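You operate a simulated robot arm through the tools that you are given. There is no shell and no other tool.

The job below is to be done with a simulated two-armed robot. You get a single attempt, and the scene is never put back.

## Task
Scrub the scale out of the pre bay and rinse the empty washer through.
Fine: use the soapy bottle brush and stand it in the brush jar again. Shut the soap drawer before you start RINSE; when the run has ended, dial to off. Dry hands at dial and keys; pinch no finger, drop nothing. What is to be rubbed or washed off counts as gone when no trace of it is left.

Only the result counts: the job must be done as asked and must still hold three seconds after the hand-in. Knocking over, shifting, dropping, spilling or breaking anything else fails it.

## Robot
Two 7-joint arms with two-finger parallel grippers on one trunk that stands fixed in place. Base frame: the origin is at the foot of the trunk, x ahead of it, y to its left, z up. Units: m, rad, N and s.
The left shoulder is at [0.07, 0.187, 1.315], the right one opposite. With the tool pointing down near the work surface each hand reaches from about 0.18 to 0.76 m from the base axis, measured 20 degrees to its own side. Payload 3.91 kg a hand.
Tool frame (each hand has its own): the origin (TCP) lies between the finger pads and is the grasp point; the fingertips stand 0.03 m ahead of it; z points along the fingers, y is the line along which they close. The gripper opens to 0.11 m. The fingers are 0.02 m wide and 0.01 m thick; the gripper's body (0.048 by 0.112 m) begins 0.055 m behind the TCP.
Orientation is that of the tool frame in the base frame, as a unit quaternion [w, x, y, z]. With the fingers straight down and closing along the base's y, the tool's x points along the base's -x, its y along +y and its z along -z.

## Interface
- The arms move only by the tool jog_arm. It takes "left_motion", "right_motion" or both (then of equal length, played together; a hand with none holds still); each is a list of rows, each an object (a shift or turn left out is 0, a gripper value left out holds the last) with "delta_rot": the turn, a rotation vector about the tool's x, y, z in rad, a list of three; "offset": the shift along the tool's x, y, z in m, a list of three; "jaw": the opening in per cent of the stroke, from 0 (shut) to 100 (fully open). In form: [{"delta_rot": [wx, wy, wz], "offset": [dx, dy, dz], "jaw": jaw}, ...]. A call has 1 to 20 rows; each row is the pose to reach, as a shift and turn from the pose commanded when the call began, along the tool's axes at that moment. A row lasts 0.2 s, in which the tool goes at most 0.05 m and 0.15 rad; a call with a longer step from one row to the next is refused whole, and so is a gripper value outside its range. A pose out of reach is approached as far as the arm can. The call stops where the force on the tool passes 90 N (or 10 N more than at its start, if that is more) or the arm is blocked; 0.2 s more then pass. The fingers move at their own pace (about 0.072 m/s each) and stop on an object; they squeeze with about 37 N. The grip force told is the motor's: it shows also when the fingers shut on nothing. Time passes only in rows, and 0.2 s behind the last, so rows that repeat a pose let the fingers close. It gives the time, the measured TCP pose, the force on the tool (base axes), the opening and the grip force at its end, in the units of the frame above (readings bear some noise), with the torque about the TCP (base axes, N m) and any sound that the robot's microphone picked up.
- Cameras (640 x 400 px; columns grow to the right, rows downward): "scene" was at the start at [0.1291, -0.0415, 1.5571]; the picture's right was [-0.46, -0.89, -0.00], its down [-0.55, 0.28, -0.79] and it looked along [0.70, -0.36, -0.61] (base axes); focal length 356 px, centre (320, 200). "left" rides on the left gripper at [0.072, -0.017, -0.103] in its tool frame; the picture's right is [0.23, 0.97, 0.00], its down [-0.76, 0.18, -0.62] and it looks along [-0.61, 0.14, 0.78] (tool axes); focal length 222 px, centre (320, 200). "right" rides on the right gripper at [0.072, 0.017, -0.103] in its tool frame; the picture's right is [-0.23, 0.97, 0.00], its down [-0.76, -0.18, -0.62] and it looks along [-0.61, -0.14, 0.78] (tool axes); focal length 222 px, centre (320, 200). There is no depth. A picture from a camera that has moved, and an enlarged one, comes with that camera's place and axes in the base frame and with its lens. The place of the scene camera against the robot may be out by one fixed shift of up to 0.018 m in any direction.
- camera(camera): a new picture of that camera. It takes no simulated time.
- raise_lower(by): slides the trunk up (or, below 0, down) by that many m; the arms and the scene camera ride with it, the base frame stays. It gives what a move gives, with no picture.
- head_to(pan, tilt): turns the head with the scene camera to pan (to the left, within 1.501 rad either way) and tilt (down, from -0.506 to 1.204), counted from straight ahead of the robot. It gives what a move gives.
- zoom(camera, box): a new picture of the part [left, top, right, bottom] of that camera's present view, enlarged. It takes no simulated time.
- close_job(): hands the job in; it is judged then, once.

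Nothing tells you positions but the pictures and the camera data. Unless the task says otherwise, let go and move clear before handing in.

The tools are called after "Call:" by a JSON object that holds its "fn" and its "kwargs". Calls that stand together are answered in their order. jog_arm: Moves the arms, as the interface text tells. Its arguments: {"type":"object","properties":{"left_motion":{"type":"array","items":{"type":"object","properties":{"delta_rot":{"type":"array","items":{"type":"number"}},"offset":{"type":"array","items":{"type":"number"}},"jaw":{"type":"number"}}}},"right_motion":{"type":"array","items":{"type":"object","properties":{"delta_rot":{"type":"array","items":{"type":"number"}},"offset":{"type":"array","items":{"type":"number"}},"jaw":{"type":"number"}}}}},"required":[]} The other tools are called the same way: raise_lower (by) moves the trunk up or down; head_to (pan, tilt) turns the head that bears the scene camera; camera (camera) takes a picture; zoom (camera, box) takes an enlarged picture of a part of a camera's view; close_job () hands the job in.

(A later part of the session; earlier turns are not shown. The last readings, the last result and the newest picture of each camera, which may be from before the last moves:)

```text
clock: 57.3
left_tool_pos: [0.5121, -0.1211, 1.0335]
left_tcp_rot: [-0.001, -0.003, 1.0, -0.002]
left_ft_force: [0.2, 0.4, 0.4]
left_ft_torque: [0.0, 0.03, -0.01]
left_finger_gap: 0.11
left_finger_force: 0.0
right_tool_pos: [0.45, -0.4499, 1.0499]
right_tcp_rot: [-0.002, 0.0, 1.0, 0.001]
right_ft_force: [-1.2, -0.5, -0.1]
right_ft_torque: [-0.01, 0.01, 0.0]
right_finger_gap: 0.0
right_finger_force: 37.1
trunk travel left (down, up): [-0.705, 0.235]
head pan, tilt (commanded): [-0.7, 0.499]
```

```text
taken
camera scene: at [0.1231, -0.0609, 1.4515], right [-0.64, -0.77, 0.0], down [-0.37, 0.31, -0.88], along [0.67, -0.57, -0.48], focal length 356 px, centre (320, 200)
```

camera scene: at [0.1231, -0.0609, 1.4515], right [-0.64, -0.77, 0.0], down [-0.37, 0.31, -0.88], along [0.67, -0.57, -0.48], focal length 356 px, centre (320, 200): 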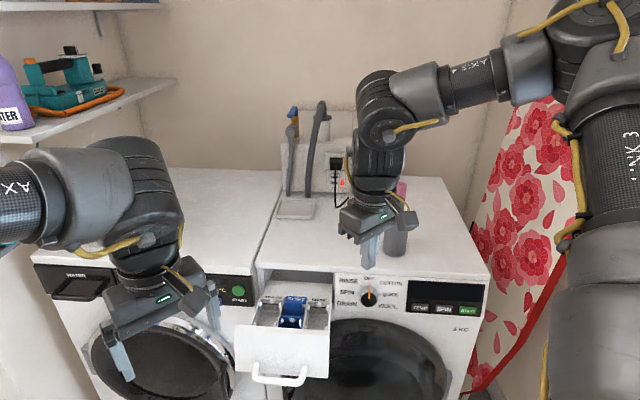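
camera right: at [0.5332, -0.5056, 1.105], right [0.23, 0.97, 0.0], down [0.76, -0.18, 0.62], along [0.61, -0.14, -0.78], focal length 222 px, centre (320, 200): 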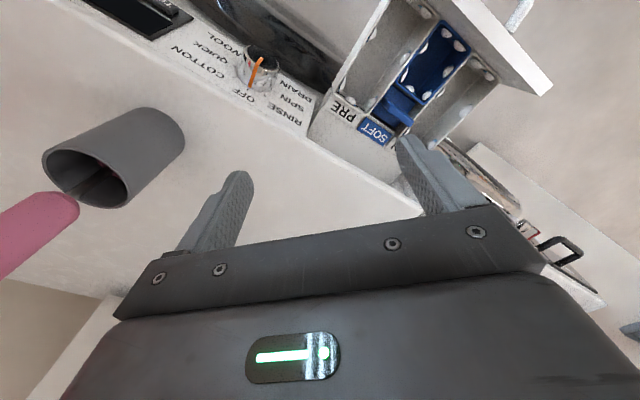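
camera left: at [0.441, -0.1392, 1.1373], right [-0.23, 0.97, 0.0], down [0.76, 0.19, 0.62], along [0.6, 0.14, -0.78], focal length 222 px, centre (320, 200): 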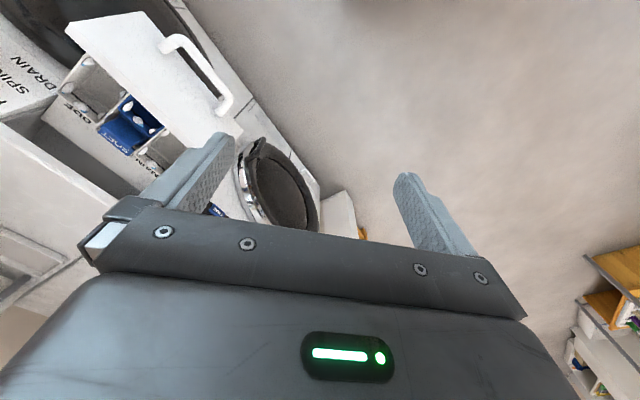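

Next I'll turn the hand to point at the washer (yaw -45°, tilt about 69°) at this safe height, in front of the machine.

Call:
{"fn": "jog_arm", "kwargs": {"right_motion": [{"offset": [-0.002, -0.008, 0], "delta_rot": [0.047, -0.1134, 0.0687], "jaw": 0}, {"offset": [-0.004, -0.016, 0], "delta_rot": [0.094, -0.2269, 0.1374]}, {"offset": [-0.006, -0.024, 0], "delta_rot": [0.141, -0.3403, 0.206]}, {"offset": [-0.008, -0.032, 0], "delta_rot": [0.188, -0.4537, 0.2747]}, {"offset": [-0.01, -0.04, 0], "delta_rot": [0.235, -0.5672, 0.3434]}, {"offset": [-0.012, -0.048, 0], "delta_rot": [0.282, -0.6806, 0.4121]}, {"offset": [-0.014, -0.056, 0], "delta_rot": [0.329, -0.794, 0.4808]}, {"offset": [-0.016, -0.064, 0], "delta_rot": [0.376, -0.9074, 0.5494]}, {"offset": [-0.018, -0.072, 0], "delta_rot": [0.423, -1.0209, 0.6181]}, {"offset": [-0.02, -0.08, 0], "delta_rot": [0.47, -1.1343, 0.6868]}, {"offset": [-0.02, -0.08, 0], "delta_rot": [0.47, -1.1343, 0.6868]}]}}

Call:
{"fn": "camera", "kwargs": {"camera": "scene"}}

Call:
{"fn": "camera", "kwargs": {"camera": "right"}}

```text
clock: 59.7
left_tool_pos: [0.511, -0.1217, 1.0339]
left_tcp_rot: [0.0, -0.002, 1.0, -0.002]
left_ft_force: [0.0, -0.4, -0.2]
left_ft_torque: [0.02, -0.02, -0.01]
left_finger_gap: 0.1101
left_finger_force: 0.1
right_tool_pos: [0.4714, -0.5208, 1.0412]
right_tcp_rot: [0.558, 0.256, 0.77, -0.172]
right_ft_force: [-0.6, 0.4, -0.7]
right_ft_torque: [-0.01, 0.0, -0.02]
right_finger_gap: 0.0
right_finger_force: 37.1
right hand out of reach, approached as far as the arm can: row 6, 7, 8, 9, 10
trunk travel left (down, up): [-0.705, 0.235]
head pan, tilt (commanded): [-0.7, 0.499]
```

```text
taken
camera scene: at [0.1212, -0.0602, 1.4517], right [-0.64, -0.76, 0.0], down [-0.37, 0.31, -0.88], along [0.67, -0.57, -0.48], focal length 356 px, centre (320, 200)
```

scene: 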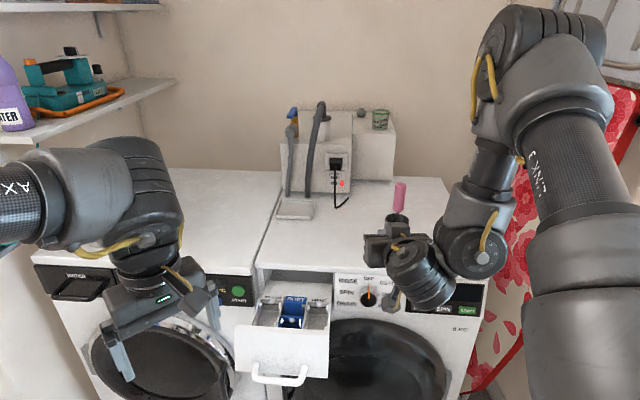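

```text
taken
camera right: at [0.3845, -0.4357, 1.0075], right [0.63, 0.74, 0.24], down [-0.4, 0.05, 0.92], along [0.67, -0.67, 0.33], focal length 222 px, centre (320, 200)
```

right: 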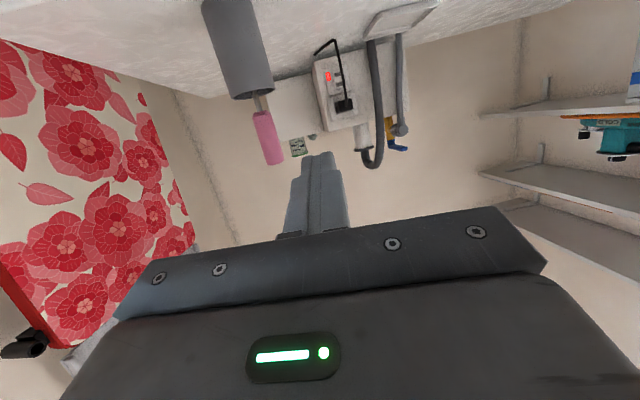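

The hand points towards the washer at about -36° yaw. I'll lower the trunk 0.27 m so the fingers come level with the control panel and drawer front, staying about 8 cm clear.

Call:
{"fn": "raise_lower", "kwargs": {"by": -0.27}}

Call:
{"fn": "camera", "kwargs": {"camera": "scene"}}

Call:
{"fn": "camera", "kwargs": {"camera": "right"}}

Call:
{"fn": "camera", "kwargs": {"camera": "left"}}

```text
clock: 62.5
left_tool_pos: [0.5107, -0.1208, 0.7635]
left_tcp_rot: [0.0, -0.004, 1.0, -0.003]
left_ft_force: [1.3, 0.8, -0.4]
left_ft_torque: [-0.02, 0.01, -0.03]
left_finger_gap: 0.1102
left_finger_force: 0.0
right_tool_pos: [0.4714, -0.5207, 0.7716]
right_tcp_rot: [0.559, 0.257, 0.77, -0.172]
right_ft_force: [-0.2, 0.1, -0.7]
right_ft_torque: [0.02, -0.03, -0.04]
right_finger_gap: 0.0001
right_finger_force: 37.4
trunk travel left (down, up): [-0.435, 0.505]
head pan, tilt (commanded): [-0.7, 0.499]
```

```text
taken
camera scene: at [0.1216, -0.0606, 1.1817], right [-0.64, -0.76, 0.0], down [-0.37, 0.31, -0.88], along [0.67, -0.57, -0.48], focal length 356 px, centre (320, 200)
```

scene: 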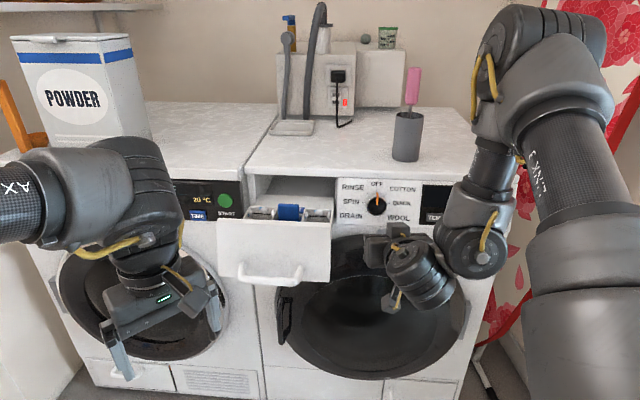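

```text
taken
camera right: at [0.3851, -0.4358, 0.7374], right [0.63, 0.74, 0.24], down [-0.4, 0.05, 0.92], along [0.67, -0.67, 0.32], focal length 222 px, centre (320, 200)
```

right: 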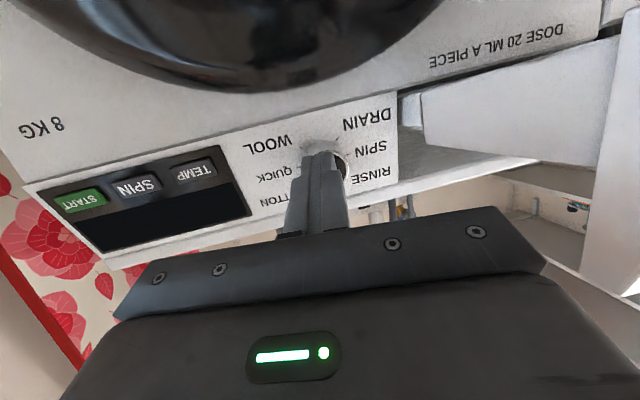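

```text
taken
camera left: at [0.4401, -0.1383, 0.868], right [-0.23, 0.97, -0.01], down [0.76, 0.19, 0.62], along [0.61, 0.14, -0.78], focal length 222 px, centre (320, 200)
```

left: 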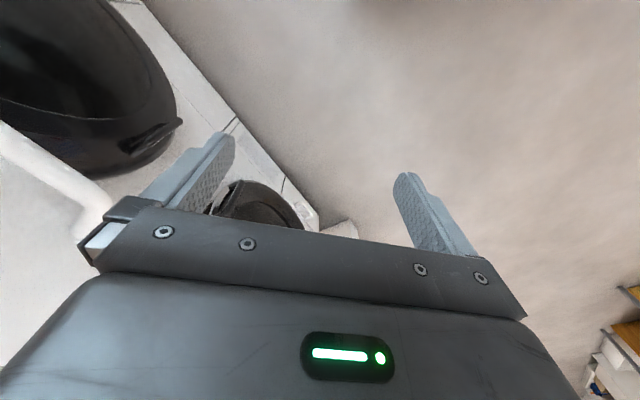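

The panel is in good view. To reach the drawer front I first have to back the fingertips off to clear the protruding drawer, so I'll retreat about 7 cm straight away from the machine.

Call:
{"fn": "jog_arm", "kwargs": {"right_motion": [{"offset": [0.0112, 0.0056, -0.033], "jaw": 0}, {"offset": [0.0224, 0.0112, -0.0661]}, {"offset": [0.0224, 0.0112, -0.0661]}]}}

Call:
{"fn": "zoom", "kwargs": {"camera": "scene", "box": [200, 150, 480, 400]}}

```text
clock: 63.3
left_tool_pos: [0.5106, -0.1222, 0.7637]
left_tcp_rot: [0.0, -0.004, 1.0, -0.002]
left_ft_force: [-1.2, -0.1, -0.6]
left_ft_torque: [0.02, 0.0, 0.02]
left_finger_gap: 0.1102
left_finger_force: 0.1
right_tool_pos: [0.4473, -0.4855, 0.7594]
right_tcp_rot: [0.56, 0.256, 0.769, -0.172]
right_ft_force: [-0.3, 0.6, 0.9]
right_ft_torque: [0.0, 0.02, 0.02]
right_finger_gap: 0.0
right_finger_force: 37.0
right hand out of reach, approached as far as the arm can: row 2, 3
trunk travel left (down, up): [-0.435, 0.505]
head pan, tilt (commanded): [-0.7, 0.499]
```

```text
1.60 times, centred on (340, 275) of scene
camera zoom: at [0.1209, -0.0607, 1.1818], right [-0.64, -0.77, 0.0], down [-0.37, 0.31, -0.88], along [0.67, -0.57, -0.48], focal length 569 px, centre (288, 80)
```

zoom: 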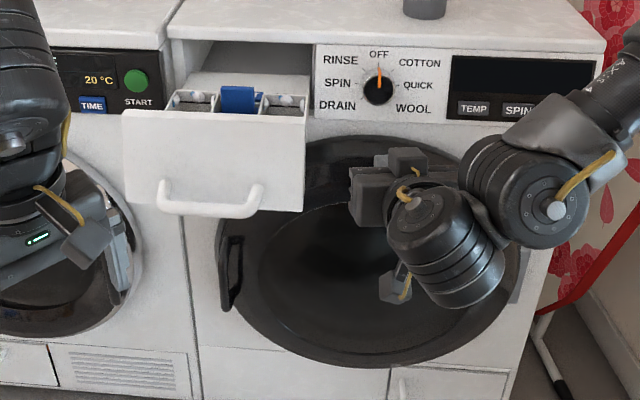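

That pose is at the arm's near limit. I'll use a more downward hand instead (yaw 0, tilt 0.7), as in the scrubbing posture, which worked well close in.

Call:
{"fn": "jog_arm", "kwargs": {"right_motion": [{"offset": [-0.0041, 0.0046, -0.0085], "delta_rot": [-0.0856, 0.09, -0.0623], "jaw": 0}, {"offset": [-0.0082, 0.0092, -0.017], "delta_rot": [-0.1712, 0.1801, -0.1246]}, {"offset": [-0.0123, 0.0138, -0.0255], "delta_rot": [-0.2568, 0.2701, -0.1869]}, {"offset": [-0.0163, 0.0183, -0.034], "delta_rot": [-0.3423, 0.3601, -0.2491]}, {"offset": [-0.0204, 0.0229, -0.0425], "delta_rot": [-0.4279, 0.4502, -0.3114]}, {"offset": [-0.0245, 0.0275, -0.051], "delta_rot": [-0.5135, 0.5402, -0.3737]}, {"offset": [-0.0245, 0.0275, -0.051], "delta_rot": [-0.5135, 0.5402, -0.3737]}]}}

Call:
{"fn": "camera", "kwargs": {"camera": "scene"}}

```text
clock: 64.9
left_tool_pos: [0.512, -0.1218, 0.7639]
left_tcp_rot: [-0.001, -0.003, 1.0, -0.002]
left_ft_force: [0.4, -0.1, -0.4]
left_ft_torque: [0.01, 0.01, 0.03]
left_finger_gap: 0.1101
left_finger_force: 0.2
right_tool_pos: [0.4308, -0.4391, 0.8007]
right_tcp_rot: [0.341, 0.001, 0.94, 0.001]
right_ft_force: [0.6, -0.1, -0.2]
right_ft_torque: [-0.02, 0.03, 0.01]
right_finger_gap: 0.0001
right_finger_force: 37.3
right hand out of reach, approached as far as the arm can: row 1, 2, 3, 4
trunk travel left (down, up): [-0.435, 0.505]
head pan, tilt (commanded): [-0.7, 0.499]
```

```text
taken
camera scene: at [0.1223, -0.0609, 1.1815], right [-0.64, -0.77, 0.0], down [-0.37, 0.31, -0.88], along [0.67, -0.57, -0.48], focal length 356 px, centre (320, 200)
```

scene: 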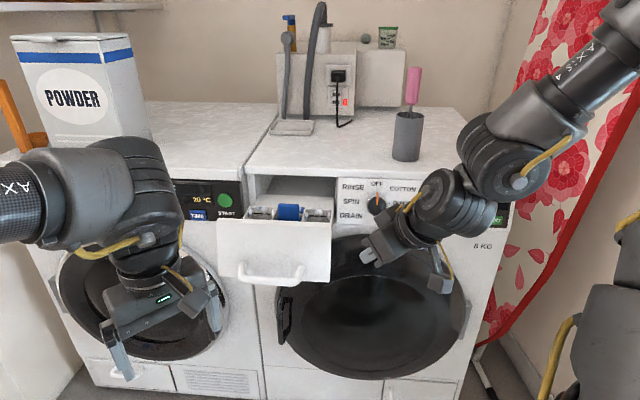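

That posture is reachable. Next I'll move sideways to stand before the drawer front, a little right of its middle, and draw the left arm back out of the way.

Call:
{"fn": "jog_arm", "kwargs": {"left_motion": [{"offset": [0.015, 0.0375, -0.0125]}, {"offset": [0.03, 0.075, -0.025]}, {"offset": [0.045, 0.1125, -0.0375]}, {"offset": [0.06, 0.15, -0.05]}, {"offset": [0.06, 0.15, -0.05]}], "right_motion": [{"offset": [-0.013, 0.0213, 0.0175], "jaw": 0}, {"offset": [-0.0261, 0.0425, 0.0351]}, {"offset": [-0.0391, 0.0638, 0.0526]}, {"offset": [-0.0521, 0.085, 0.0701]}, {"offset": [-0.0521, 0.085, 0.0701]}]}}

Call:
{"fn": "camera", "kwargs": {"camera": "scene"}}

Call:
{"fn": "camera", "kwargs": {"camera": "right"}}

```text
clock: 65.6
left_tool_pos: [0.464, -0.0244, 0.8006]
left_tcp_rot: [0.003, -0.002, 1.0, 0.0]
left_ft_force: [0.1, 0.5, -0.3]
left_ft_torque: [-0.03, 0.05, 0.0]
left_finger_gap: 0.1104
left_finger_force: 0.1
right_tool_pos: [0.4746, -0.4043, 0.7872]
right_tcp_rot: [0.336, 0.008, 0.941, -0.028]
right_ft_force: [-63.2, -65.9, 47.2]
right_ft_torque: [-1.16, -0.25, -1.69]
right_finger_gap: 0.0
right_finger_force: 36.7
trunk travel left (down, up): [-0.435, 0.505]
head pan, tilt (commanded): [-0.7, 0.499]
stopped in row 3 (right hand): the force on the tool passed its limit at 109 N (the readings are from after the stop); the commanded pose is now the measured one
```

```text
taken
camera scene: at [0.1102, -0.063, 1.1836], right [-0.65, -0.76, -0.01], down [-0.35, 0.31, -0.88], along [0.67, -0.57, -0.47], focal length 356 px, centre (320, 200)
```

scene: 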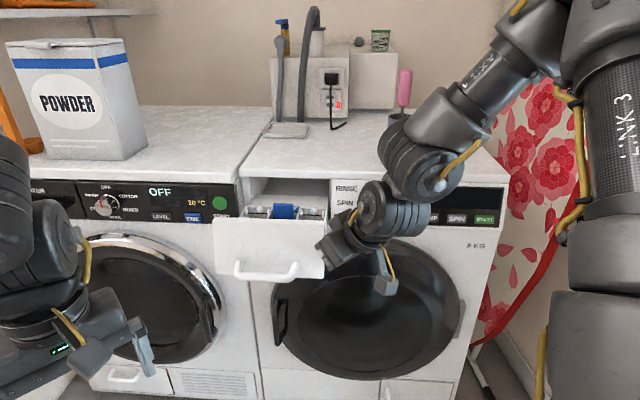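

```text
taken
camera right: at [0.3531, -0.382, 0.8221], right [0.21, 0.97, 0.1], down [0.19, -0.14, 0.97], along [0.96, -0.19, -0.21], focal length 222 px, centre (320, 200)
```

right: 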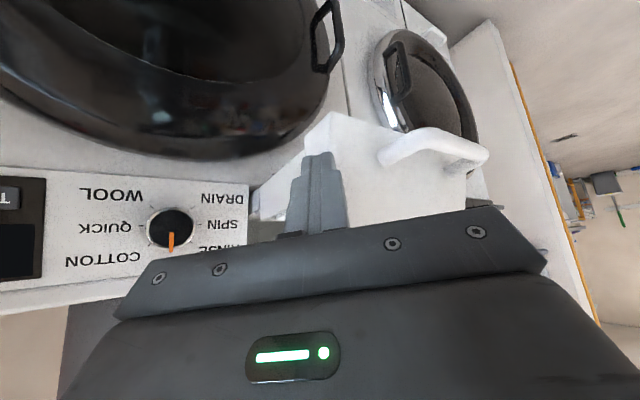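

The fingertip met the right edge of the drawer front, which stands about 5 cm further out than I had taken it to be. I'll back straight off to the right to release the load, then check that nothing was disturbed.

Call:
{"fn": "jog_arm", "kwargs": {"right_motion": [{"offset": [0.006, -0.01, -0.009], "jaw": 0}, {"offset": [0.0165, -0.03, -0.027]}, {"offset": [0.0165, -0.03, -0.027]}]}}

Call:
{"fn": "camera", "kwargs": {"camera": "scene"}}

Call:
{"fn": "camera", "kwargs": {"camera": "right"}}

```text
clock: 66.4
left_tool_pos: [0.4708, -0.0241, 0.795]
left_tcp_rot: [0.0, -0.002, 1.0, -0.001]
left_ft_force: [0.6, 0.2, -0.2]
left_ft_torque: [-0.03, 0.02, -0.04]
left_finger_gap: 0.11
left_finger_force: 0.0
right_tool_pos: [0.4539, -0.4212, 0.7949]
right_tcp_rot: [0.335, 0.003, 0.942, -0.013]
right_ft_force: [0.2, 0.4, 0.1]
right_ft_torque: [0.02, 0.05, -0.01]
right_finger_gap: 0.0
right_finger_force: 37.2
trunk travel left (down, up): [-0.435, 0.505]
head pan, tilt (commanded): [-0.7, 0.499]
```

```text
taken
camera scene: at [0.1232, -0.06, 1.1814], right [-0.64, -0.77, 0.0], down [-0.37, 0.31, -0.88], along [0.67, -0.56, -0.48], focal length 356 px, centre (320, 200)
```

scene: 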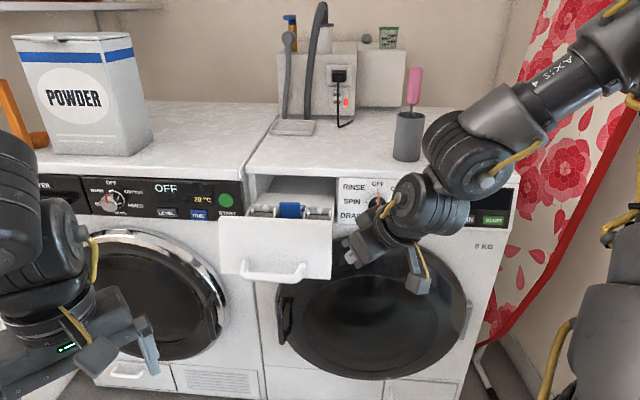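

```text
taken
camera right: at [0.3321, -0.4015, 0.83], right [0.19, 0.97, 0.12], down [0.19, -0.16, 0.97], along [0.96, -0.16, -0.22], focal length 222 px, centre (320, 200)
```

right: 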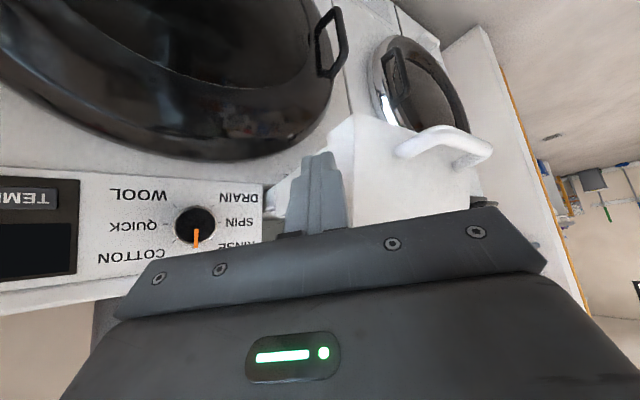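

The load is released and jar, brush and washer look unmoved. I'll raise the trunk 0.15 m so the hand can fold closer in, and then take better sightings of the drawer front.

Call:
{"fn": "raise_lower", "kwargs": {"by": 0.15}}

Call:
{"fn": "zoom", "kwargs": {"camera": "scene", "box": [190, 200, 410, 350]}}

Call:
{"fn": "camera", "kwargs": {"camera": "left"}}

Call:
{"fn": "zoom", "kwargs": {"camera": "scene", "box": [360, 90, 460, 230]}}

```text
clock: 68.2
left_tool_pos: [0.47, -0.0241, 0.9454]
left_tcp_rot: [0.001, -0.002, 1.0, -0.001]
left_ft_force: [-0.1, -0.8, 0.3]
left_ft_torque: [-0.01, 0.0, 0.0]
left_finger_gap: 0.1103
left_finger_force: 0.0
right_tool_pos: [0.4537, -0.4216, 0.9453]
right_tcp_rot: [0.336, 0.004, 0.942, -0.014]
right_ft_force: [0.1, -0.1, 0.5]
right_ft_torque: [0.0, 0.03, -0.02]
right_finger_gap: 0.0
right_finger_force: 37.3
trunk travel left (down, up): [-0.585, 0.355]
head pan, tilt (commanded): [-0.7, 0.499]
```

```text
2.67 times, centred on (300, 275) of scene
camera zoom: at [0.122, -0.0609, 1.3315], right [-0.64, -0.76, 0.0], down [-0.37, 0.31, -0.88], along [0.67, -0.57, -0.48], focal length 949 px, centre (373, 0)
```

zoom: 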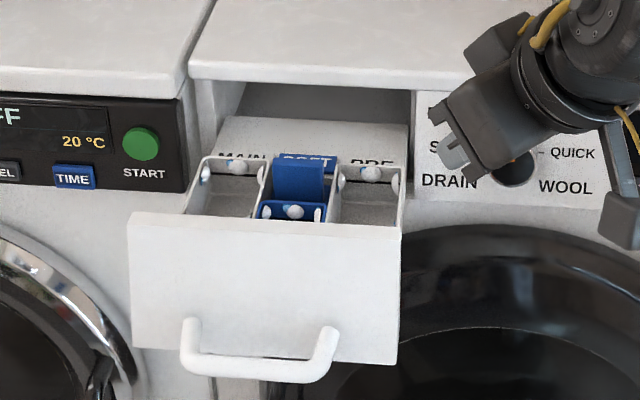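

```text
taken
camera left: at [0.399, -0.0416, 1.0489], right [-0.23, 0.97, 0.0], down [0.76, 0.18, 0.62], along [0.61, 0.14, -0.78], focal length 222 px, centre (320, 200)
```

left: 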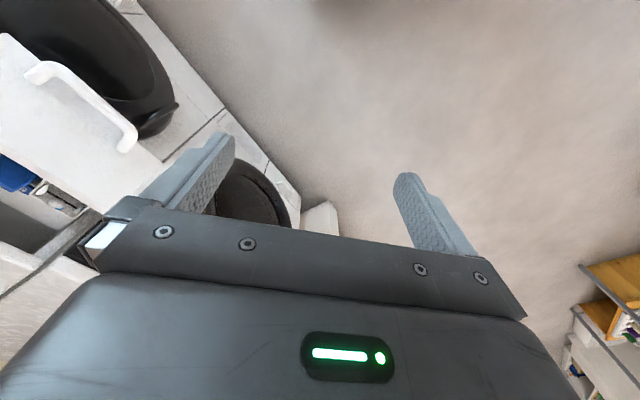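

```text
2.86 times, centred on (410, 160) of scene
camera zoom: at [0.122, -0.0609, 1.3315], right [-0.64, -0.76, 0.0], down [-0.37, 0.31, -0.88], along [0.67, -0.57, -0.48], focal length 1017 px, centre (63, 314)
```

zoom: 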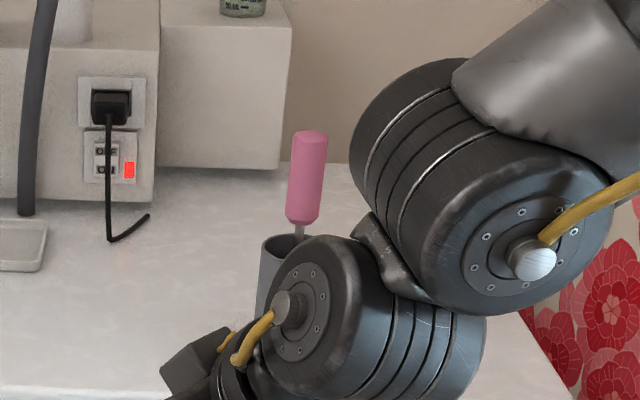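

The drawer front is about q = 0.63 to 0.66 from the base along the push line, z 0.70 to 0.83. I'll cross over at this height, above its top edge, to stand well in front of it and then descend.

Call:
{"fn": "jog_arm", "kwargs": {"right_motion": [{"offset": [-0.0068, 0.0312, 0.0057], "jaw": 0}, {"offset": [-0.0136, 0.0623, 0.0115]}, {"offset": [-0.0204, 0.0935, 0.0172]}, {"offset": [-0.0272, 0.1246, 0.0229]}, {"offset": [-0.0272, 0.1246, 0.0229]}]}}

Call:
{"fn": "camera", "kwargs": {"camera": "scene"}}

Call:
{"fn": "camera", "kwargs": {"camera": "right"}}

```text
clock: 69.4
left_tool_pos: [0.4694, -0.0246, 0.9452]
left_tcp_rot: [0.0, -0.001, 1.0, 0.0]
left_ft_force: [-0.2, 0.4, 0.7]
left_ft_torque: [0.03, -0.03, 0.01]
left_finger_gap: 0.11
left_finger_force: 0.0
right_tool_pos: [0.497, -0.318, 0.9397]
right_tcp_rot: [0.335, 0.002, 0.942, -0.012]
right_ft_force: [0.4, 0.2, 0.1]
right_ft_torque: [-0.04, -0.03, 0.01]
right_finger_gap: 0.0
right_finger_force: 37.4
right hand out of reach, approached as far as the arm can: row 4, 5
trunk travel left (down, up): [-0.585, 0.355]
head pan, tilt (commanded): [-0.7, 0.499]
```

```text
taken
camera scene: at [0.1211, -0.0608, 1.3317], right [-0.64, -0.76, 0.0], down [-0.37, 0.31, -0.88], along [0.67, -0.57, -0.48], focal length 356 px, centre (320, 200)
```

scene: 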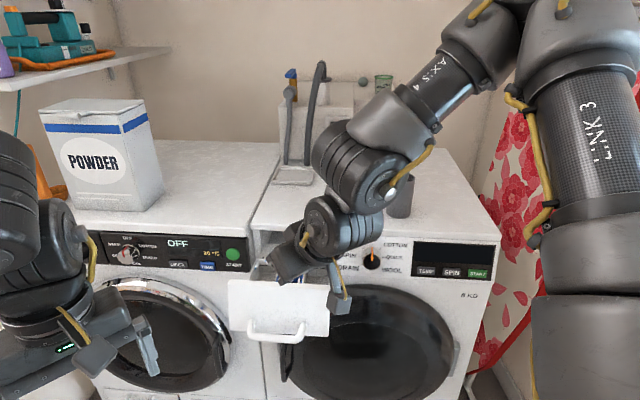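

```text
taken
camera right: at [0.3767, -0.2983, 0.976], right [0.19, 0.97, 0.12], down [0.2, -0.16, 0.97], along [0.96, -0.16, -0.22], focal length 222 px, centre (320, 200)
```

right: 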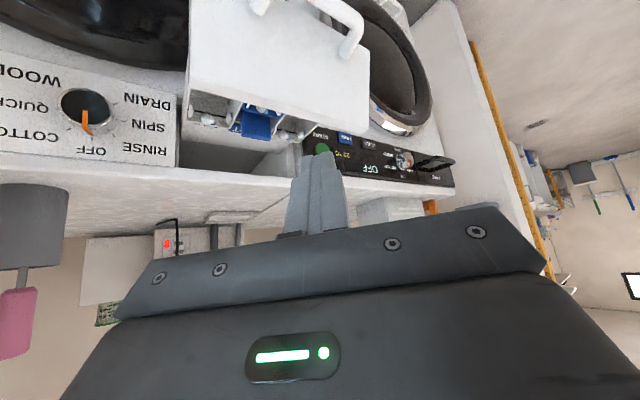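

Call:
{"fn": "zoom", "kwargs": {"camera": "right", "box": [170, 0, 390, 150]}}

Call:
{"fn": "zoom", "kwargs": {"camera": "scene", "box": [210, 220, 370, 360]}}

```text
2.67 times, centred on (280, 75) of right
camera zoom: at [0.3767, -0.2983, 0.976], right [0.19, 0.97, 0.12], down [0.2, -0.16, 0.97], along [0.96, -0.16, -0.22], focal length 592 px, centre (427, 533)
```

zoom: 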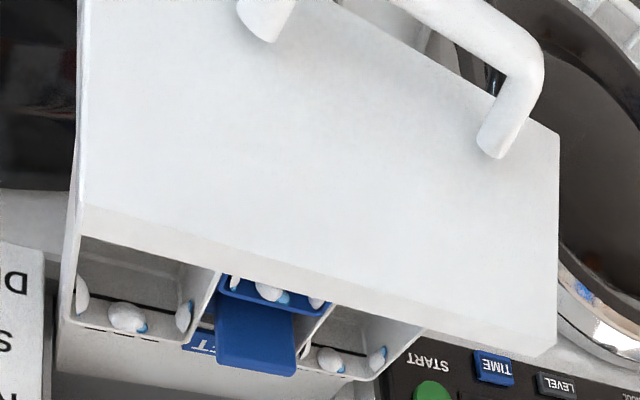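

```text
2.86 times, centred on (290, 290) of scene
camera zoom: at [0.1211, -0.0608, 1.3317], right [-0.64, -0.76, 0.0], down [-0.37, 0.31, -0.88], along [0.67, -0.57, -0.48], focal length 1017 px, centre (406, -57)
```

zoom: 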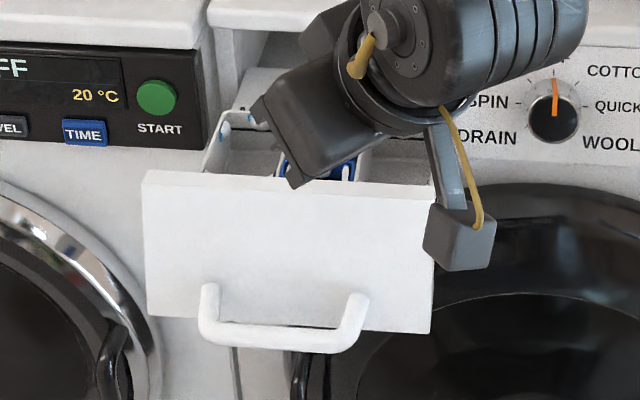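

Refining with the right camera, the drawer front is at q ≈ 0.63, spanning z ≈ 0.725 to 0.85, with the handle at z ≈ 0.75. I'll descend partway in front of it while drawing back a little, aiming to push at z ≈ 0.81 above the handle.

Call:
{"fn": "jog_arm", "kwargs": {"right_motion": [{"offset": [0.0212, 0.0075, 0.0148], "jaw": 0}, {"offset": [0.0424, 0.0149, 0.0296]}, {"offset": [0.0424, 0.0149, 0.0296]}]}}

Call:
{"fn": "camera", "kwargs": {"camera": "right"}}

Call:
{"fn": "zoom", "kwargs": {"camera": "scene", "box": [210, 220, 370, 360]}}

```text
clock: 70.2
left_tool_pos: [0.4692, -0.0237, 0.9447]
left_tcp_rot: [0.0, -0.002, 1.0, -0.001]
left_ft_force: [0.3, -0.5, -0.1]
left_ft_torque: [0.03, 0.02, -0.01]
left_finger_gap: 0.1102
left_finger_force: 0.1
right_tool_pos: [0.4882, -0.3175, 0.8879]
right_tcp_rot: [0.335, 0.002, 0.942, -0.012]
right_ft_force: [0.8, 1.0, 0.8]
right_ft_torque: [-0.01, -0.08, 0.02]
right_finger_gap: 0.0
right_finger_force: 37.2
right hand out of reach, approached as far as the arm can: row 1, 2, 3
trunk travel left (down, up): [-0.585, 0.355]
head pan, tilt (commanded): [-0.7, 0.499]
```

```text
taken
camera right: at [0.3681, -0.2975, 0.9237], right [0.19, 0.97, 0.12], down [0.19, -0.16, 0.97], along [0.96, -0.16, -0.22], focal length 222 px, centre (320, 200)
```

right: 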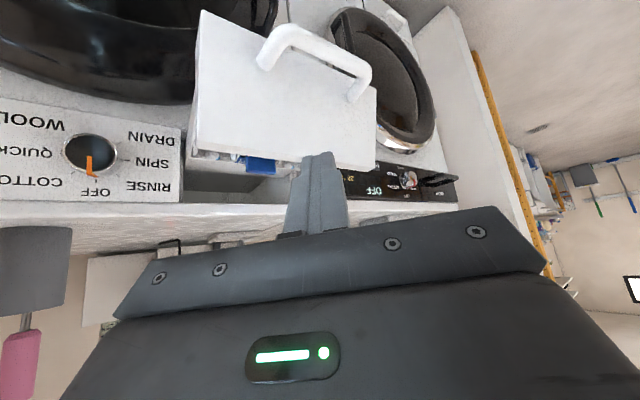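

```text
2.86 times, centred on (290, 290) of scene
camera zoom: at [0.1213, -0.0604, 1.3317], right [-0.64, -0.76, 0.0], down [-0.37, 0.31, -0.88], along [0.67, -0.57, -0.48], focal length 1017 px, centre (406, -57)
```

zoom: 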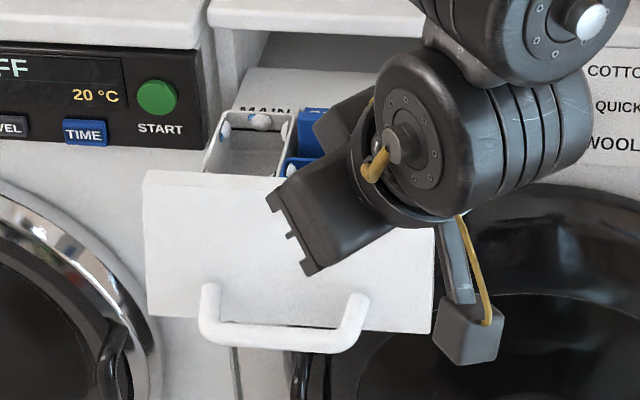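

Call:
{"fn": "jog_arm", "kwargs": {"right_motion": [{"offset": [0.0116, 0.0004, 0.0142], "jaw": 0}, {"offset": [0.0231, 0.0008, 0.0284]}, {"offset": [0.0347, 0.0012, 0.0426]}, {"offset": [0.0347, 0.0012, 0.0426]}]}}

Call:
{"fn": "camera", "kwargs": {"camera": "right"}}

Call:
{"fn": "zoom", "kwargs": {"camera": "scene", "box": [210, 220, 370, 360]}}

```text
clock: 71.2
left_tool_pos: [0.4711, -0.0233, 0.9448]
left_tcp_rot: [0.0, -0.001, 1.0, 0.0]
left_ft_force: [-0.6, 0.0, -0.2]
left_ft_torque: [0.02, 0.03, -0.06]
left_finger_gap: 0.1097
left_finger_force: 0.1
right_tool_pos: [0.488, -0.3165, 0.8314]
right_tcp_rot: [0.335, 0.004, 0.942, -0.014]
right_ft_force: [-0.9, -0.2, 0.6]
right_ft_torque: [0.02, 0.01, -0.02]
right_finger_gap: 0.0001
right_finger_force: 37.0
trunk travel left (down, up): [-0.585, 0.355]
head pan, tilt (commanded): [-0.7, 0.499]
```

```text
taken
camera right: at [0.3683, -0.2968, 0.8682], right [0.19, 0.97, 0.12], down [0.19, -0.16, 0.97], along [0.96, -0.16, -0.22], focal length 222 px, centre (320, 200)
```

right: 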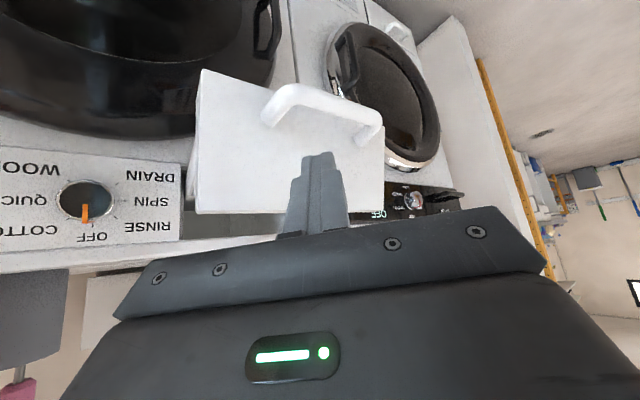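

```text
2.86 times, centred on (290, 290) of scene
camera zoom: at [0.1214, -0.0605, 1.3317], right [-0.64, -0.76, 0.0], down [-0.37, 0.31, -0.88], along [0.67, -0.57, -0.48], focal length 1017 px, centre (406, -57)
```

zoom: 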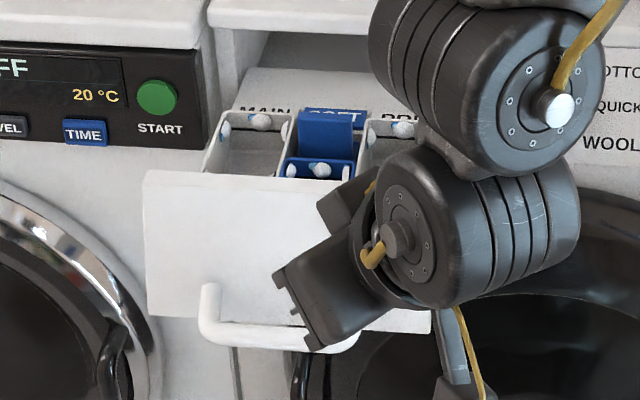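

Fingertips are in front of the panel, above the handle, about 5 cm from the face. Next I'll push inward along the drawer's direction in small steps.

Call:
{"fn": "jog_arm", "kwargs": {"right_motion": [{"offset": [-0.0109, -0.014, 0.0093], "jaw": 0}, {"offset": [-0.0218, -0.0279, 0.0185]}, {"offset": [-0.0327, -0.0419, 0.0278]}, {"offset": [-0.0436, -0.0559, 0.0371]}, {"offset": [-0.0436, -0.0559, 0.0371]}]}}

Call:
{"fn": "camera", "kwargs": {"camera": "right"}}

Call:
{"fn": "camera", "kwargs": {"camera": "scene"}}

```text
clock: 72.4
left_tool_pos: [0.4697, -0.0235, 0.9445]
left_tcp_rot: [0.0, -0.002, 1.0, -0.001]
left_ft_force: [0.5, -0.5, -0.6]
left_ft_torque: [0.01, -0.03, -0.03]
left_finger_gap: 0.1098
left_finger_force: 0.0
right_tool_pos: [0.5456, -0.3738, 0.8327]
right_tcp_rot: [0.335, 0.004, 0.942, -0.015]
right_ft_force: [-0.6, 0.3, 1.7]
right_ft_torque: [-0.04, -0.06, 0.03]
right_finger_gap: 0.0002
right_finger_force: 37.1
trunk travel left (down, up): [-0.585, 0.355]
head pan, tilt (commanded): [-0.7, 0.499]
```

```text
taken
camera right: at [0.4247, -0.3537, 0.8682], right [0.19, 0.97, 0.12], down [0.19, -0.16, 0.97], along [0.96, -0.16, -0.22], focal length 222 px, centre (320, 200)
```

right: 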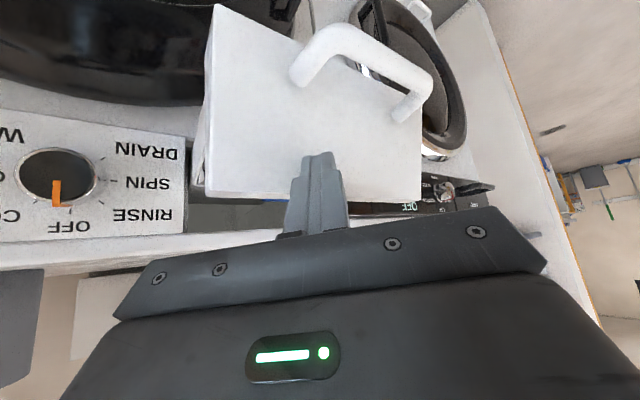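

```text
taken
camera scene: at [0.1219, -0.0604, 1.3316], right [-0.64, -0.77, 0.0], down [-0.37, 0.31, -0.88], along [0.67, -0.57, -0.48], focal length 356 px, centre (320, 200)
```

scene: 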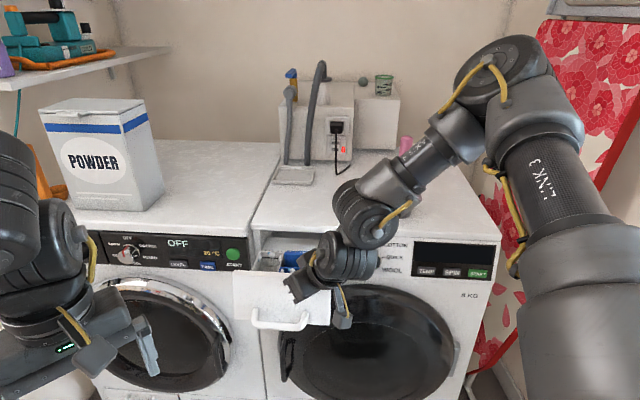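

The drawer is sliding in with almost no resistance. Continuing the push.

Call:
{"fn": "jog_arm", "kwargs": {"right_motion": [{"offset": [-0.0109, -0.014, 0.0093], "jaw": 0}, {"offset": [-0.0218, -0.0279, 0.0185]}, {"offset": [-0.0327, -0.0419, 0.0278]}, {"offset": [-0.0436, -0.0559, 0.0371]}, {"offset": [-0.0436, -0.0559, 0.0371]}]}}

Call:
{"fn": "camera", "kwargs": {"camera": "right"}}

Call:
{"fn": "camera", "kwargs": {"camera": "scene"}}

```text
clock: 73.6
left_tool_pos: [0.4698, -0.0243, 0.9441]
left_tcp_rot: [0.001, -0.002, 1.0, -0.001]
left_ft_force: [-0.1, -0.5, 0.7]
left_ft_torque: [-0.03, 0.02, 0.0]
left_finger_gap: 0.1103
left_finger_force: 0.0
right_tool_pos: [0.6025, -0.4326, 0.8342]
right_tcp_rot: [0.336, 0.004, 0.942, -0.015]
right_ft_force: [-0.1, 0.2, -0.7]
right_ft_torque: [-0.01, 0.0, -0.01]
right_finger_gap: 0.0001
right_finger_force: 37.1
trunk travel left (down, up): [-0.585, 0.355]
head pan, tilt (commanded): [-0.7, 0.499]
```

```text
taken
camera right: at [0.4809, -0.4116, 0.8692], right [0.19, 0.97, 0.12], down [0.19, -0.16, 0.97], along [0.96, -0.16, -0.22], focal length 222 px, centre (320, 200)
```

right: 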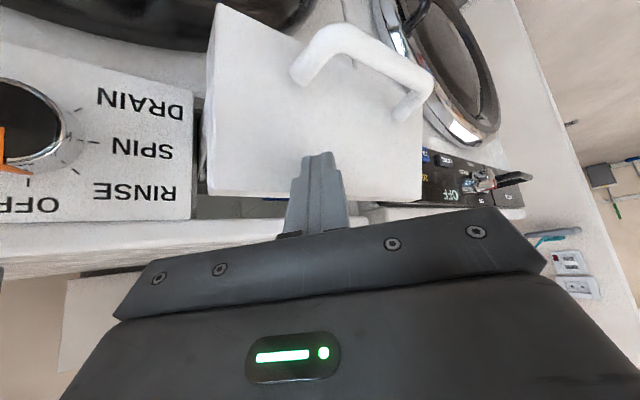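

```text
taken
camera scene: at [0.1218, -0.0607, 1.3316], right [-0.64, -0.76, 0.0], down [-0.37, 0.31, -0.88], along [0.67, -0.57, -0.48], focal length 356 px, centre (320, 200)
```

scene: 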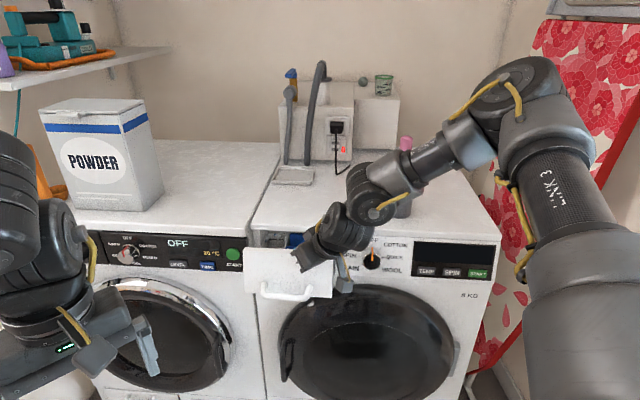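

Call:
{"fn": "jog_arm", "kwargs": {"right_motion": [{"offset": [-0.0109, -0.014, 0.0093], "jaw": 0}, {"offset": [-0.0218, -0.0279, 0.0185]}, {"offset": [-0.0273, -0.0349, 0.0232]}, {"offset": [-0.0273, -0.0349, 0.0232]}]}}

Call:
{"fn": "camera", "kwargs": {"camera": "right"}}

Call:
{"fn": "zoom", "kwargs": {"camera": "scene", "box": [220, 200, 420, 330]}}

```text
clock: 74.6
left_tool_pos: [0.4706, -0.0239, 0.9457]
left_tcp_rot: [0.0, -0.002, 1.0, -0.001]
left_ft_force: [-0.1, 0.0, 0.0]
left_ft_torque: [-0.05, -0.01, 0.03]
left_finger_gap: 0.1098
left_finger_force: 0.2
right_tool_pos: [0.6373, -0.4658, 0.8338]
right_tcp_rot: [0.336, 0.004, 0.942, -0.015]
right_ft_force: [-1.4, -0.1, 0.6]
right_ft_torque: [-0.01, 0.02, -0.03]
right_finger_gap: 0.0001
right_finger_force: 36.8
trunk travel left (down, up): [-0.585, 0.355]
head pan, tilt (commanded): [-0.7, 0.499]
```

```text
taken
camera right: at [0.516, -0.4461, 0.8687], right [0.19, 0.97, 0.12], down [0.19, -0.16, 0.97], along [0.96, -0.16, -0.22], focal length 222 px, centre (320, 200)
```

right: 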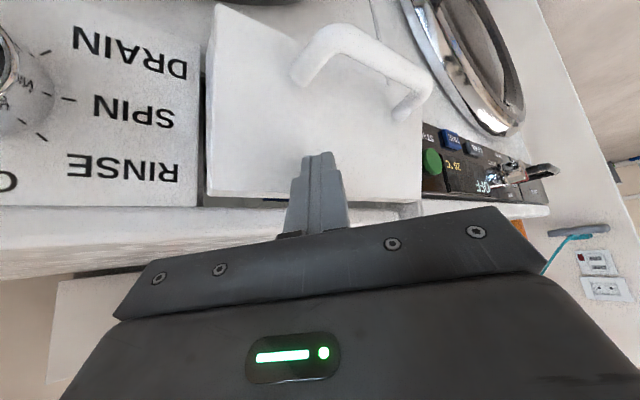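

```text
3.08 times, centred on (320, 265) of scene
camera zoom: at [0.1216, -0.0607, 1.3316], right [-0.64, -0.76, 0.0], down [-0.37, 0.31, -0.88], along [0.67, -0.57, -0.48], focal length 1095 px, centre (320, 0)
```

zoom: 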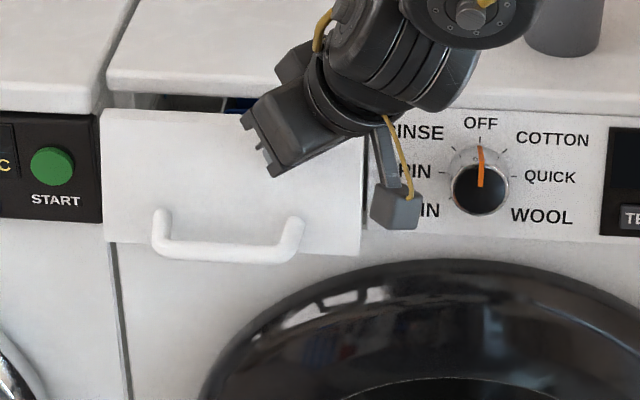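

Nearly flush. I'll go on in 1 cm steps and watch for the stop.

Call:
{"fn": "jog_arm", "kwargs": {"right_motion": [{"offset": [-0.0055, -0.007, 0.0046], "jaw": 0}, {"offset": [-0.0109, -0.014, 0.0093]}, {"offset": [-0.0109, -0.014, 0.0093]}]}}

Call:
{"fn": "zoom", "kwargs": {"camera": "scene", "box": [220, 200, 420, 330]}}

```text
clock: 75.4
left_tool_pos: [0.4706, -0.0238, 0.945]
left_tcp_rot: [0.0, -0.002, 1.0, 0.0]
left_ft_force: [0.1, 0.6, 0.3]
left_ft_torque: [0.02, 0.01, 0.01]
left_finger_gap: 0.11
left_finger_force: 0.1
right_tool_pos: [0.6513, -0.4801, 0.8329]
right_tcp_rot: [0.335, 0.003, 0.942, -0.014]
right_ft_force: [-1.2, -0.4, 0.9]
right_ft_torque: [0.05, -0.02, -0.03]
right_finger_gap: 0.0
right_finger_force: 36.7
trunk travel left (down, up): [-0.585, 0.355]
head pan, tilt (commanded): [-0.7, 0.499]
```

```text
3.08 times, centred on (320, 265) of scene
camera zoom: at [0.1217, -0.0608, 1.3316], right [-0.64, -0.76, 0.0], down [-0.37, 0.31, -0.88], along [0.67, -0.57, -0.48], focal length 1095 px, centre (320, 0)
```

zoom: 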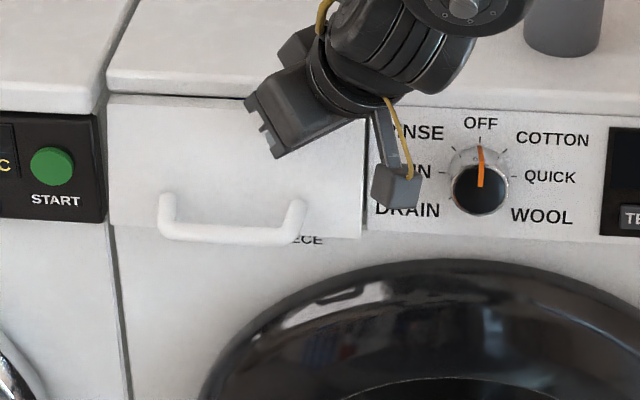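

Call:
{"fn": "jog_arm", "kwargs": {"right_motion": [{"offset": [-0.0027, -0.0035, 0.0023], "jaw": 0}, {"offset": [-0.0055, -0.007, 0.0046]}, {"offset": [-0.0055, -0.007, 0.0046]}]}}

Call:
{"fn": "zoom", "kwargs": {"camera": "scene", "box": [220, 200, 420, 330]}}

Call:
{"fn": "camera", "kwargs": {"camera": "right"}}

```text
clock: 76.2
left_tool_pos: [0.4694, -0.0238, 0.9449]
left_tcp_rot: [-0.001, -0.002, 1.0, -0.001]
left_ft_force: [0.4, -0.9, 0.5]
left_ft_torque: [-0.02, 0.03, -0.01]
left_finger_gap: 0.1101
left_finger_force: 0.1
right_tool_pos: [0.6594, -0.4866, 0.8344]
right_tcp_rot: [0.335, 0.003, 0.942, -0.014]
right_ft_force: [-0.5, -0.7, -0.4]
right_ft_torque: [-0.01, 0.03, 0.01]
right_finger_gap: 0.0
right_finger_force: 37.2
trunk travel left (down, up): [-0.585, 0.355]
head pan, tilt (commanded): [-0.7, 0.499]
```

```text
3.08 times, centred on (320, 265) of scene
camera zoom: at [0.1218, -0.0608, 1.3316], right [-0.64, -0.76, 0.0], down [-0.37, 0.31, -0.88], along [0.67, -0.57, -0.48], focal length 1095 px, centre (320, 0)
```

zoom: 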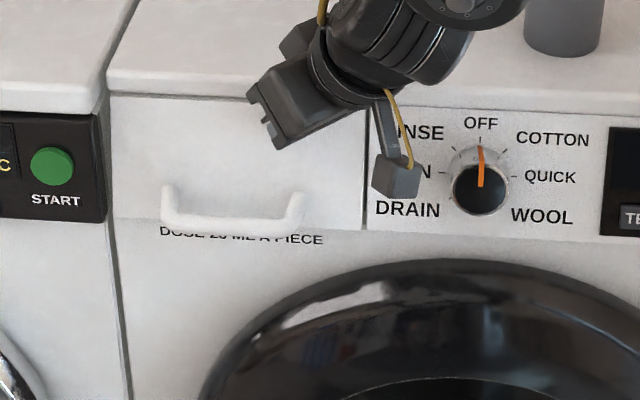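

```text
taken
camera right: at [0.5379, -0.4673, 0.869], right [0.19, 0.97, 0.12], down [0.19, -0.16, 0.97], along [0.96, -0.16, -0.22], focal length 222 px, centre (320, 200)
```

right: 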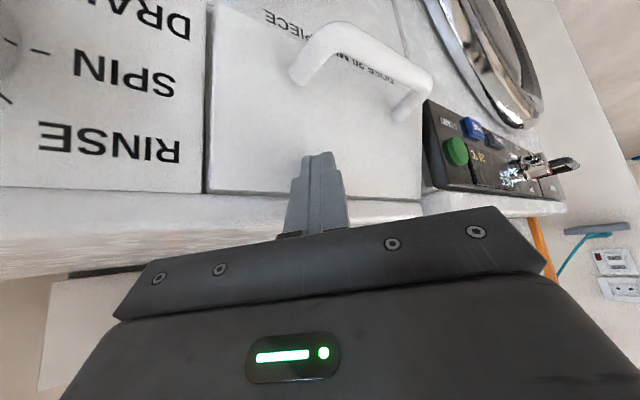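

Call:
{"fn": "jog_arm", "kwargs": {"right_motion": [{"offset": [-0.0014, -0.0018, 0.0012], "jaw": 0}, {"offset": [-0.0027, -0.0035, 0.0023]}, {"offset": [-0.0027, -0.0035, 0.0023]}]}}

Call:
{"fn": "zoom", "kwargs": {"camera": "scene", "box": [220, 200, 420, 330]}}

```text
clock: 77.0
left_tool_pos: [0.4689, -0.023, 0.9457]
left_tcp_rot: [0.0, -0.001, 1.0, 0.0]
left_ft_force: [-0.2, -1.2, 0.1]
left_ft_torque: [-0.02, 0.01, 0.03]
left_finger_gap: 0.11
left_finger_force: 0.2
right_tool_pos: [0.6609, -0.4896, 0.8342]
right_tcp_rot: [0.335, 0.002, 0.942, -0.013]
right_ft_force: [-5.5, 6.2, -2.0]
right_ft_torque: [0.09, 0.17, 0.07]
right_finger_gap: 0.0002
right_finger_force: 37.1
trunk travel left (down, up): [-0.585, 0.355]
head pan, tilt (commanded): [-0.7, 0.499]
```

```text
3.08 times, centred on (320, 265) of scene
camera zoom: at [0.121, -0.0601, 1.3317], right [-0.64, -0.77, 0.0], down [-0.37, 0.31, -0.88], along [0.67, -0.57, -0.48], focal length 1095 px, centre (320, 0)
```

zoom: 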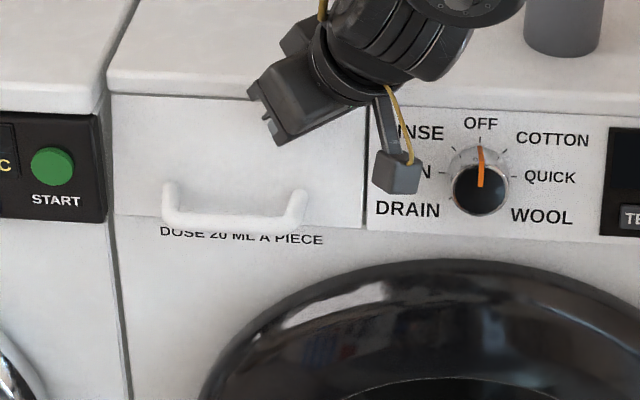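

Force is rising against the push (about 8 N), so the stop is near. One more small push to seat it.

Call:
{"fn": "jog_arm", "kwargs": {"right_motion": [{"offset": [-0.0008, -0.001, 0.0007], "jaw": 0}, {"offset": [-0.0016, -0.0021, 0.0014]}, {"offset": [-0.0016, -0.0021, 0.0014]}]}}

Call:
{"fn": "zoom", "kwargs": {"camera": "scene", "box": [220, 200, 420, 330]}}

```text
clock: 77.8
left_tool_pos: [0.4677, -0.0221, 0.9458]
left_tcp_rot: [0.001, -0.002, 1.0, -0.003]
left_ft_force: [-0.2, 0.0, -0.5]
left_ft_torque: [-0.02, 0.01, 0.0]
left_finger_gap: 0.11
left_finger_force: 0.0
right_tool_pos: [0.6612, -0.4911, 0.8337]
right_tcp_rot: [0.334, 0.002, 0.942, -0.013]
right_ft_force: [-21.9, 20.6, -6.8]
right_ft_torque: [0.46, 0.57, 0.29]
right_finger_gap: 0.0
right_finger_force: 37.0
trunk travel left (down, up): [-0.585, 0.355]
head pan, tilt (commanded): [-0.7, 0.499]
```

```text
3.08 times, centred on (320, 265) of scene
camera zoom: at [0.1194, -0.0583, 1.3319], right [-0.64, -0.77, 0.0], down [-0.36, 0.31, -0.88], along [0.67, -0.57, -0.48], focal length 1095 px, centre (320, 0)
```

zoom: 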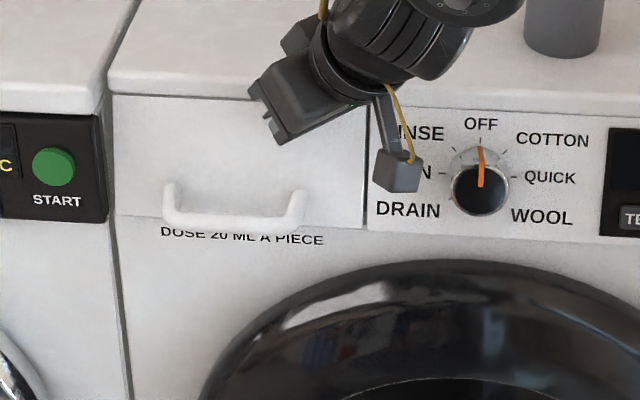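

A 30 N reaction confirms the drawer is at its stop, fully shut. I'll back off straight from it and check the washer front.

Call:
{"fn": "jog_arm", "kwargs": {"right_motion": [{"offset": [0.0109, 0.014, -0.0093], "jaw": 0}, {"offset": [0.0273, 0.0349, -0.0232]}, {"offset": [0.0436, 0.0559, -0.0371]}, {"offset": [0.06, 0.0768, -0.051]}, {"offset": [0.06, 0.0768, -0.051]}]}}

Call:
{"fn": "camera", "kwargs": {"camera": "scene"}}

Call:
{"fn": "zoom", "kwargs": {"camera": "scene", "box": [220, 200, 500, 400]}}

Call:
{"fn": "camera", "kwargs": {"camera": "right"}}

```text
clock: 79.0
left_tool_pos: [0.471, -0.0249, 0.9449]
left_tcp_rot: [-0.001, -0.002, 1.0, -0.001]
left_ft_force: [-0.2, 0.8, -0.1]
left_ft_torque: [0.02, 0.02, -0.04]
left_finger_gap: 0.11
left_finger_force: 0.1
right_tool_pos: [0.5861, -0.4149, 0.8334]
right_tcp_rot: [0.335, 0.003, 0.942, -0.012]
right_ft_force: [0.9, -0.7, -0.1]
right_ft_torque: [0.02, 0.02, 0.03]
right_finger_gap: 0.0
right_finger_force: 37.5
trunk travel left (down, up): [-0.585, 0.355]
head pan, tilt (commanded): [-0.7, 0.499]
```

```text
taken
camera scene: at [0.1222, -0.0611, 1.3316], right [-0.64, -0.76, 0.0], down [-0.37, 0.31, -0.88], along [0.67, -0.57, -0.48], focal length 356 px, centre (320, 200)
```

scene: 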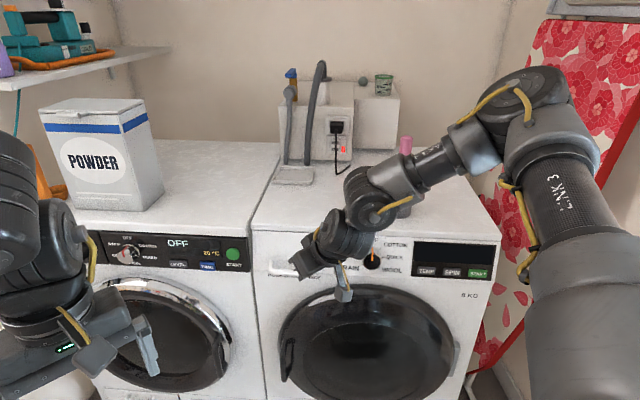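

```text
2.00 times, centred on (360, 300) of scene
camera zoom: at [0.1222, -0.0611, 1.3316], right [-0.64, -0.76, 0.0], down [-0.37, 0.31, -0.88], along [0.67, -0.57, -0.48], focal length 712 px, centre (240, 0)
```

zoom: 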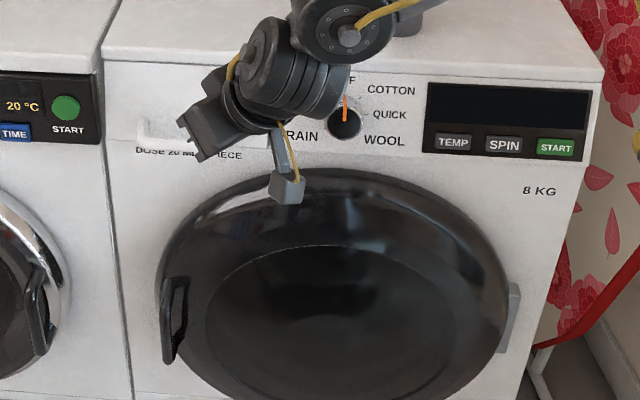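

```text
taken
camera right: at [0.4656, -0.3948, 0.8691], right [0.19, 0.97, 0.12], down [0.19, -0.16, 0.97], along [0.96, -0.16, -0.22], focal length 222 px, centre (320, 200)
```

right: 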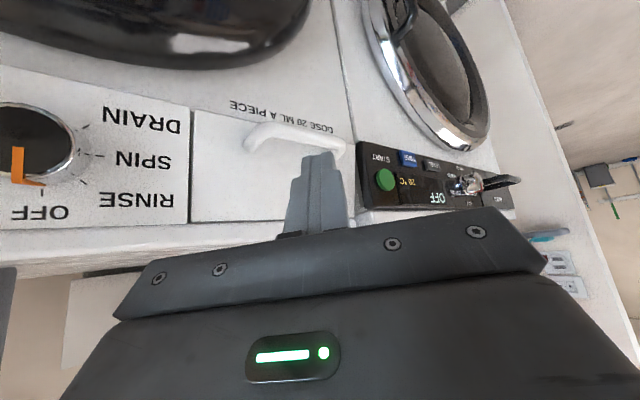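

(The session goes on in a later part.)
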